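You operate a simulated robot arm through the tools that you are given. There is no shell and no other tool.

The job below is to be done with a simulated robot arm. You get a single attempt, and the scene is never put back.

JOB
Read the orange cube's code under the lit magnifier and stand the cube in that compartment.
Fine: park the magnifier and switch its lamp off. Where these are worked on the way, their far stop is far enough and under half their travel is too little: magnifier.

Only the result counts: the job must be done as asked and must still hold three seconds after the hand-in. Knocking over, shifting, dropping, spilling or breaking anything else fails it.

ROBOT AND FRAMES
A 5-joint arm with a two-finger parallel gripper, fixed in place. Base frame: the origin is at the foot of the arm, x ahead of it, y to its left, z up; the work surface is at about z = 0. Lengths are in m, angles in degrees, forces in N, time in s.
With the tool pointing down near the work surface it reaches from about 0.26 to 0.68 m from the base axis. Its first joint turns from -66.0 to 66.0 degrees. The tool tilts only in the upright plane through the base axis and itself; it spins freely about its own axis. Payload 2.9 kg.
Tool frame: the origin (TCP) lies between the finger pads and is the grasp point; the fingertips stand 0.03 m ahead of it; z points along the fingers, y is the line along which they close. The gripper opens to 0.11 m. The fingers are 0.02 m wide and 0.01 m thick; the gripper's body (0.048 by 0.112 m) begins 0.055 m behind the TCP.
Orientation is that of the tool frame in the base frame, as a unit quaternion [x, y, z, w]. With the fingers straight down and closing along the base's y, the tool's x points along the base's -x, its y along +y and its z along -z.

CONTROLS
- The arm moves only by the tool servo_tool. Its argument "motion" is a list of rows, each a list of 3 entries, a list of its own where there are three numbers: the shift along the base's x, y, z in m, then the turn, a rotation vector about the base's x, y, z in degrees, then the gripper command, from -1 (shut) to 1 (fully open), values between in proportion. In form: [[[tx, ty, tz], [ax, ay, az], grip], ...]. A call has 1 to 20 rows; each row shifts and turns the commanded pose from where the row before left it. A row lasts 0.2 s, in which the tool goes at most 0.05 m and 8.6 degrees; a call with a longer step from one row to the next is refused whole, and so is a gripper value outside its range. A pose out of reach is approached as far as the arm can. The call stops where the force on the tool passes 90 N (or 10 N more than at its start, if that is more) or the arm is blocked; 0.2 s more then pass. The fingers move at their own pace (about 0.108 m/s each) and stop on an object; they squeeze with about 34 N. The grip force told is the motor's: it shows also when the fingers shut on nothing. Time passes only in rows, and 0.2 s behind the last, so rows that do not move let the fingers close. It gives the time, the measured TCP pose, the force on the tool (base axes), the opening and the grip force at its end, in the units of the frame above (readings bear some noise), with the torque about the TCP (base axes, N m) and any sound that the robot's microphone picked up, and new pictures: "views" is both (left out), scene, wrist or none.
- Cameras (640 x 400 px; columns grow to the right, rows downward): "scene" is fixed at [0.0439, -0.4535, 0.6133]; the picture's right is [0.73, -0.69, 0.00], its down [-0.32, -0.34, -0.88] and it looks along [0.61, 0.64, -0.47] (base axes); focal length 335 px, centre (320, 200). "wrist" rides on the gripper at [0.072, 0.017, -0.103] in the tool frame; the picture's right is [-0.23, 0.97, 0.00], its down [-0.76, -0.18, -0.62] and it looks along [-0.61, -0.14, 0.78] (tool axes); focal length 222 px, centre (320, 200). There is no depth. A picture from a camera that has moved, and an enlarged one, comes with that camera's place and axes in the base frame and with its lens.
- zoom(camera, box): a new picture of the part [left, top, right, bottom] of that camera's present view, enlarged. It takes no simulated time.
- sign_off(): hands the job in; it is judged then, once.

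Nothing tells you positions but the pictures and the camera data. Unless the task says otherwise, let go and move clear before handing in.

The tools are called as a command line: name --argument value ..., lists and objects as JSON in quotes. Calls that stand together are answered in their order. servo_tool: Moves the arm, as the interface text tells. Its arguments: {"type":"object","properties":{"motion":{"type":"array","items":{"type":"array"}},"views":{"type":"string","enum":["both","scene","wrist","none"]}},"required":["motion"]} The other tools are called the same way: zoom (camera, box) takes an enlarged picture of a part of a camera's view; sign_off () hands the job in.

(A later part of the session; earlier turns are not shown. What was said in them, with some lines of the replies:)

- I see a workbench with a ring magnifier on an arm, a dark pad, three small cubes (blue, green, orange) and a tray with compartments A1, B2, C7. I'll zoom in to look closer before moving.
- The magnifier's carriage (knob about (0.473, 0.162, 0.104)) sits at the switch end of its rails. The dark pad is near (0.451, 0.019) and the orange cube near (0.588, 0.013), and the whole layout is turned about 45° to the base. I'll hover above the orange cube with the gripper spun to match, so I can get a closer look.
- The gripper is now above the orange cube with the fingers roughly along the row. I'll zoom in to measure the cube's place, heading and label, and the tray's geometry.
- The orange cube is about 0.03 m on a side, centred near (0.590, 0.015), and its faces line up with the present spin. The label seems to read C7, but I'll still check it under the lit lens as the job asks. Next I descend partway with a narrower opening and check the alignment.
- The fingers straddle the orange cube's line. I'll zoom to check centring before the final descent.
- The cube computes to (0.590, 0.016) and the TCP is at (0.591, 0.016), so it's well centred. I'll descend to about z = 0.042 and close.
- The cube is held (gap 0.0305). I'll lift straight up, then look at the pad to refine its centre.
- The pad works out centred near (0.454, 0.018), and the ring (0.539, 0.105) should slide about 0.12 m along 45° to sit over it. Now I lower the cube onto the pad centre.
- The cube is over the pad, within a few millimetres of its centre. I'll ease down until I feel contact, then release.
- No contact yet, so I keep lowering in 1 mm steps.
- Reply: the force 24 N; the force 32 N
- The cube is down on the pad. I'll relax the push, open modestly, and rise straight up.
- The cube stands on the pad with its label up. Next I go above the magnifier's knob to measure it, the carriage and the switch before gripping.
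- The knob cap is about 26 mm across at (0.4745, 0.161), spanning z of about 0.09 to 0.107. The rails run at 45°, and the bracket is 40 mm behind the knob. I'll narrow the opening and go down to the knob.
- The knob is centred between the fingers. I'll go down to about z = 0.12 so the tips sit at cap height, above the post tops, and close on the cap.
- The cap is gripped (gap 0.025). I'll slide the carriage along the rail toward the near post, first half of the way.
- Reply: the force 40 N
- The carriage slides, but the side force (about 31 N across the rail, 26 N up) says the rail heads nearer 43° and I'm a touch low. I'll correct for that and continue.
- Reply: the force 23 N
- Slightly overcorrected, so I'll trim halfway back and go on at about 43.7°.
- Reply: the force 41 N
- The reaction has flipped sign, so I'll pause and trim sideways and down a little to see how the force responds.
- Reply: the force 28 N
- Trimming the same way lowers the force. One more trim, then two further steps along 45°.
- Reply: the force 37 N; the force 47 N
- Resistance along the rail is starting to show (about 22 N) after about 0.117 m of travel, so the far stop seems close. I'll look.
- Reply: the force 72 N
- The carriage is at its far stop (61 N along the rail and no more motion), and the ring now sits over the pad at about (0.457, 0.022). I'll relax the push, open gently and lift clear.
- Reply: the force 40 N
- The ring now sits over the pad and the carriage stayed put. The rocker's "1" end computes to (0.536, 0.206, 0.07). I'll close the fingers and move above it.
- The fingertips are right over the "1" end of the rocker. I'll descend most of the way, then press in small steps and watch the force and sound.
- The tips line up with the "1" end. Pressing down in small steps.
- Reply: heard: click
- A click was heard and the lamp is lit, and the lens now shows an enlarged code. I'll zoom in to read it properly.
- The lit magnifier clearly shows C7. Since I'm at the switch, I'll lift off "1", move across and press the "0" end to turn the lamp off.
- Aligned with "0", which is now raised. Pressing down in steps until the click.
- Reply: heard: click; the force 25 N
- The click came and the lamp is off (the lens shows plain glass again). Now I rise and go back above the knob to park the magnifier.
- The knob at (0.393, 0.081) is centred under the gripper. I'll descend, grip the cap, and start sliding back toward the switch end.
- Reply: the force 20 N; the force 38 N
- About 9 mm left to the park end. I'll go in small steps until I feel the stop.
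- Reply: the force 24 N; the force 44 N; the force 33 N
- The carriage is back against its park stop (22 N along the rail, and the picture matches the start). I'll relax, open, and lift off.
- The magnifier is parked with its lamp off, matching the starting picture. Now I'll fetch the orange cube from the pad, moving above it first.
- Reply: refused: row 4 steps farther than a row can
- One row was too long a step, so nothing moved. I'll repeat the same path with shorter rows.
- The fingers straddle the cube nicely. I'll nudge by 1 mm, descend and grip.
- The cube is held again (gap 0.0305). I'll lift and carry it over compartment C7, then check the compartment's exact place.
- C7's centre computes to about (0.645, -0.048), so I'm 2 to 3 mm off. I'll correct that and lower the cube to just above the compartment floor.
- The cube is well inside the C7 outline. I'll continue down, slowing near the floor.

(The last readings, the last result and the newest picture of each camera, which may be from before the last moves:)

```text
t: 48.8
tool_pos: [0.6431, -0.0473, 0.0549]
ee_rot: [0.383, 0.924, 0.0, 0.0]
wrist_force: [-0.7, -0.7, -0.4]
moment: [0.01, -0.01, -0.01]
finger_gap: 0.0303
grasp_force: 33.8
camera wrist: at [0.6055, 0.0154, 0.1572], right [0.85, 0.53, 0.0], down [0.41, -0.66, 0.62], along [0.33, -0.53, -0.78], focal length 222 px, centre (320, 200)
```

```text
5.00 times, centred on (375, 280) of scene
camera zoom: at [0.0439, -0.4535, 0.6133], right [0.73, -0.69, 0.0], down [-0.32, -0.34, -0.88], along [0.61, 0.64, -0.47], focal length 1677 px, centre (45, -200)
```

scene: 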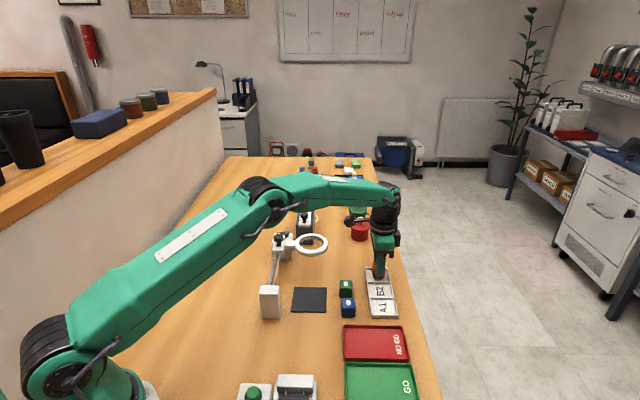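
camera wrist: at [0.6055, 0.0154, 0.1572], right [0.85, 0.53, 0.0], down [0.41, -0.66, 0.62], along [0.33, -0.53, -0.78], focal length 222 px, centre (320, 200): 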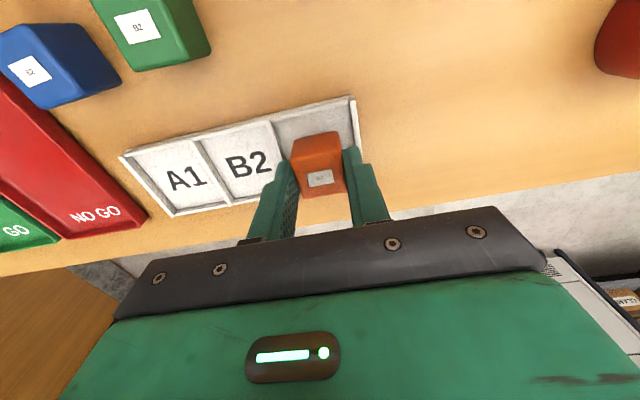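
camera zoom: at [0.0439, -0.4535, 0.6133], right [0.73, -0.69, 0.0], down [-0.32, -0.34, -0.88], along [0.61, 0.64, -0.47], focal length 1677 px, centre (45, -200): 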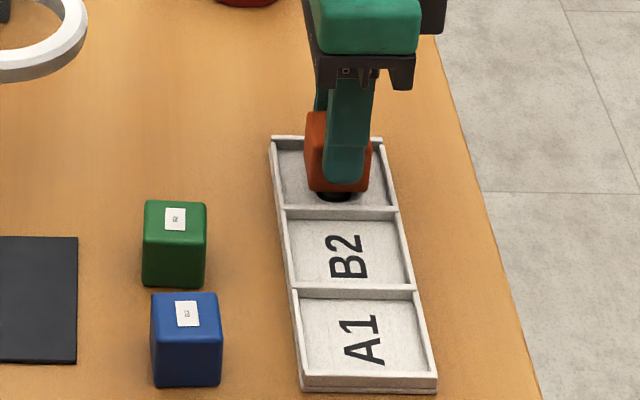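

The cube is centred in C7 to within about 1 mm. I'll lower in small steps until it touches the floor.

servo_tool --motion '[[[0, 0, -0.003], [0, 0, 0], -1], [[0, 0, 0], [0, 0, 0], -1]]' --views "none"

servo_tool --motion '[[[0, 0, -0.0015], [0, 0, 0], -1], [[0, 0, 0], [0, 0, 0], -1]]' --views "none"

```text
t: 49.4
tool_pos: [0.6417, -0.048, 0.0509]
ee_rot: [0.382, 0.924, 0.0, 0.0]
wrist_force: [0.2, 0.4, -0.2]
moment: [0.01, -0.03, -0.01]
finger_gap: 0.0306
grasp_force: 33.9
```

```text
t: 50.0
tool_pos: [0.643, -0.0486, 0.05]
ee_rot: [0.383, 0.924, 0.0, -0.001]
wrist_force: [0.5, 0.6, 0.0]
moment: [0.02, -0.01, -0.01]
finger_gap: 0.0304
grasp_force: 34.0
```

servo_tool --motion '[[[0, 0, -0.001], [0, 0, 0], -1], [[0, 0, 0], [0, 0, 0], -1]]' --views "none"

servo_tool --motion '[[[0, 0, -0.001], [0, 0, 0], -1], [[0, 0, 0], [0, 0, 0], -1]]' --views "none"

```text
t: 50.6
tool_pos: [0.6435, -0.0471, 0.0489]
ee_rot: [0.383, 0.924, -0.001, -0.001]
wrist_force: [0.3, -1.6, 3.8]
moment: [-0.08, 0.07, 0.01]
finger_gap: 0.0305
grasp_force: 34.2
```

```text
t: 51.2
tool_pos: [0.6445, -0.0472, 0.0474]
ee_rot: [0.382, 0.924, 0.0, 0.001]
wrist_force: [-3.2, 2.6, 11.5]
moment: [0.09, 0.18, -0.01]
finger_gap: 0.0305
grasp_force: 34.2
```

Contact at the floor. Now I'll release gently and rise straight up.

servo_tool --motion '[[[0, 0, 0.0006], [0, 0, 0], -1], [[0, 0, 0], [0, 0, 0], -0.3], [[0, 0, 0], [0, 0, 0], -0.15], [[0, 0, 0], [0, 0, 0], -0.15], [[0, 0, 0.015], [0, 0, 0], -0.15], [[0, 0, 0.03], [0, 0, 0], -0.15], [[0, 0, 0.045], [0, 0, 0], -0.15], [[-0.02, 0.0, 0.04], [0, 0, 0], -0.15]]' --views "both"

zoom --camera "scene" --box '[320, 220, 420, 330]'

zoom --camera "wrist" --box '[220, 40, 420, 200]'

```text
t: 53.0
tool_pos: [0.6211, -0.0459, 0.1774]
ee_rot: [0.383, 0.924, 0.0, -0.001]
wrist_force: [0.1, -0.6, -0.7]
moment: [0.02, 0.01, 0.02]
finger_gap: 0.0467
grasp_force: 0.1
camera wrist: at [0.5831, 0.016, 0.2802], right [0.85, 0.53, 0.0], down [0.41, -0.66, 0.62], along [0.33, -0.53, -0.78], focal length 222 px, centre (320, 200)
```

scene: 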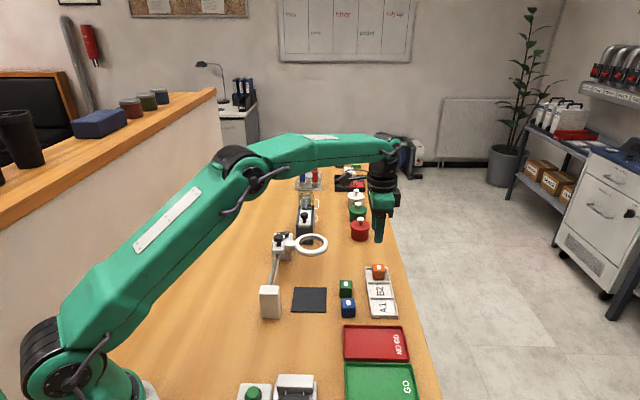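
wrist: 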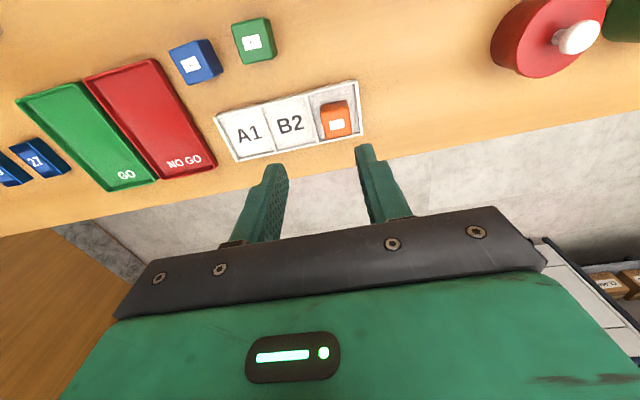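

```text
3.64 times, centred on (370, 275) of scene
camera zoom: at [0.0439, -0.4535, 0.6133], right [0.73, -0.69, 0.0], down [-0.32, -0.34, -0.88], along [0.61, 0.64, -0.47], focal length 1220 px, centre (138, -73)
```

zoom: 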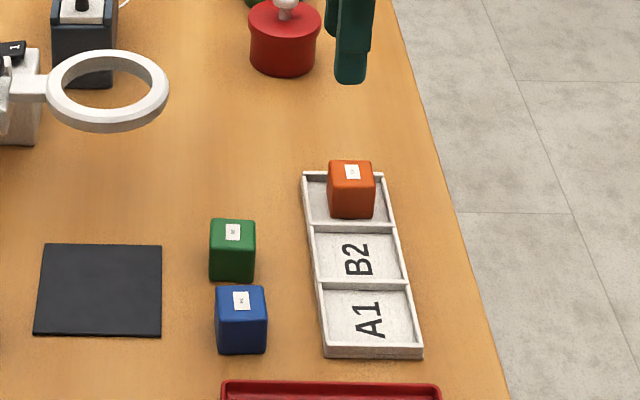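

```text
2.50 times, centred on (320, 120) of wrist
camera zoom: at [0.5831, 0.016, 0.2802], right [0.85, 0.53, 0.0], down [0.41, -0.66, 0.62], along [0.33, -0.53, -0.78], focal length 555 px, centre (320, 400)
```

zoom: 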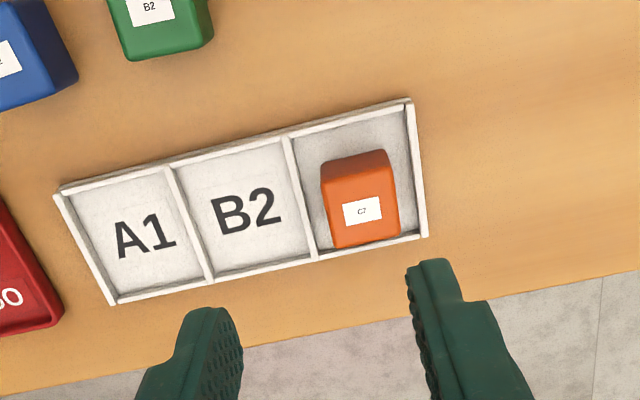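

The orange cube stands upright in C7 with nothing else disturbed. I'll move the arm clear and check the magnifier and switch one last time.

servo_tool --motion '[[[-0.035, 0.01, 0.03], [0, 0, 0], -0.15], [[-0.035, 0.01, 0.03], [0, 0, 0], -0.15], [[-0.035, 0.01, 0.03], [0, 0, 0], -0.15], [[-0.03, 0.01, 0.03], [0, 0, 0], -0.15], [[0, 0, 0], [0, 0, 0], -0.15]]' --views "both"

zoom --camera "scene" --box '[250, 215, 350, 325]'

zoom --camera "scene" --box '[330, 250, 410, 325]'

```text
t: 54.2
tool_pos: [0.4865, -0.0105, 0.2948]
ee_rot: [0.382, 0.924, -0.001, 0.0]
wrist_force: [0.4, 0.3, -0.4]
moment: [0.02, 0.0, -0.03]
finger_gap: 0.0471
grasp_force: 0.0
camera wrist: at [0.4484, 0.0526, 0.3977], right [0.85, 0.53, 0.0], down [0.41, -0.66, 0.62], along [0.33, -0.53, -0.78], focal length 222 px, centre (320, 200)
```

scene: 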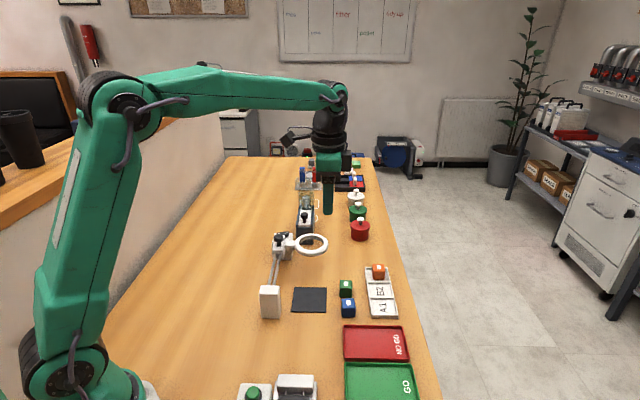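
wrist: 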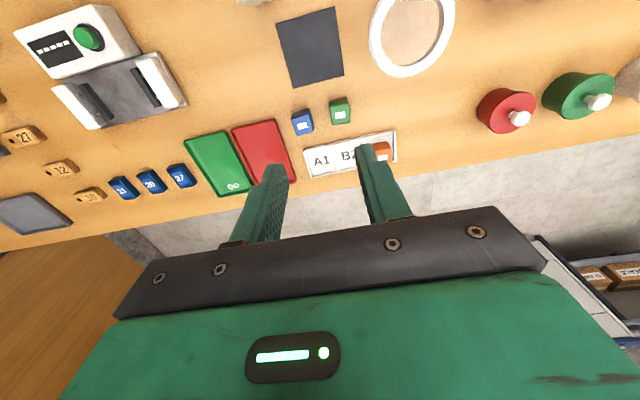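

```text
3.64 times, centred on (300, 270) of scene
camera zoom: at [0.0438, -0.4535, 0.6133], right [0.73, -0.69, 0.0], down [-0.32, -0.34, -0.88], along [0.61, 0.64, -0.47], focal length 1220 px, centre (393, -54)
```

zoom: 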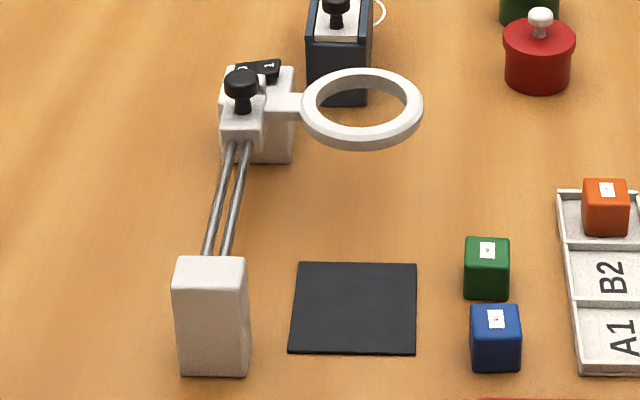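

```text
5.33 times, centred on (370, 288) of scene
camera zoom: at [0.0438, -0.4535, 0.6133], right [0.73, -0.69, 0.0], down [-0.32, -0.34, -0.88], along [0.61, 0.64, -0.47], focal length 1789 px, centre (53, -267)
```

zoom: 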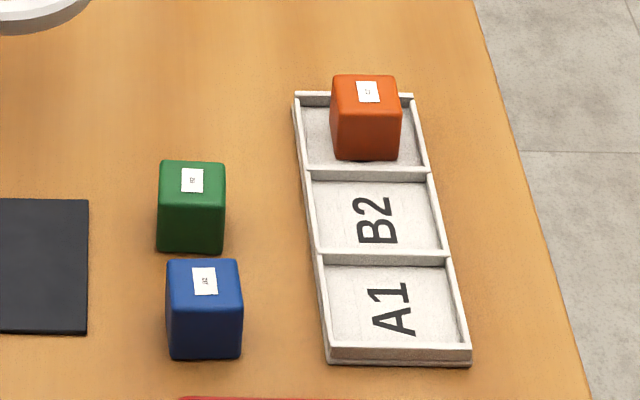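

The orange cube stands upright in C7, the code read under the lit lens. The magnifier is parked at its stop with the lamp off, the green and blue cubes and the tray are where they were, and the arm is clear, so I'm handing in.

sign_off

```text
The job is handed in.
```

The orange cube's code read C7 under the lit magnifier, and the cube now stands upright in compartment C7. I've handed the job in, but no verdict has come back.

- **Reading:** I set the cube on the dark pad, slid the magnifier to its far stop over it and switched the lamp on. The lens showed C7.
- **Magnifier:** it is back against its park stop with the lamp off. The switch clicked and the lens went plain again.
- **Other objects:** the last pictures show the green and blue cubes and the tray where they started. The gripper was open and clear of everything before hand-in.
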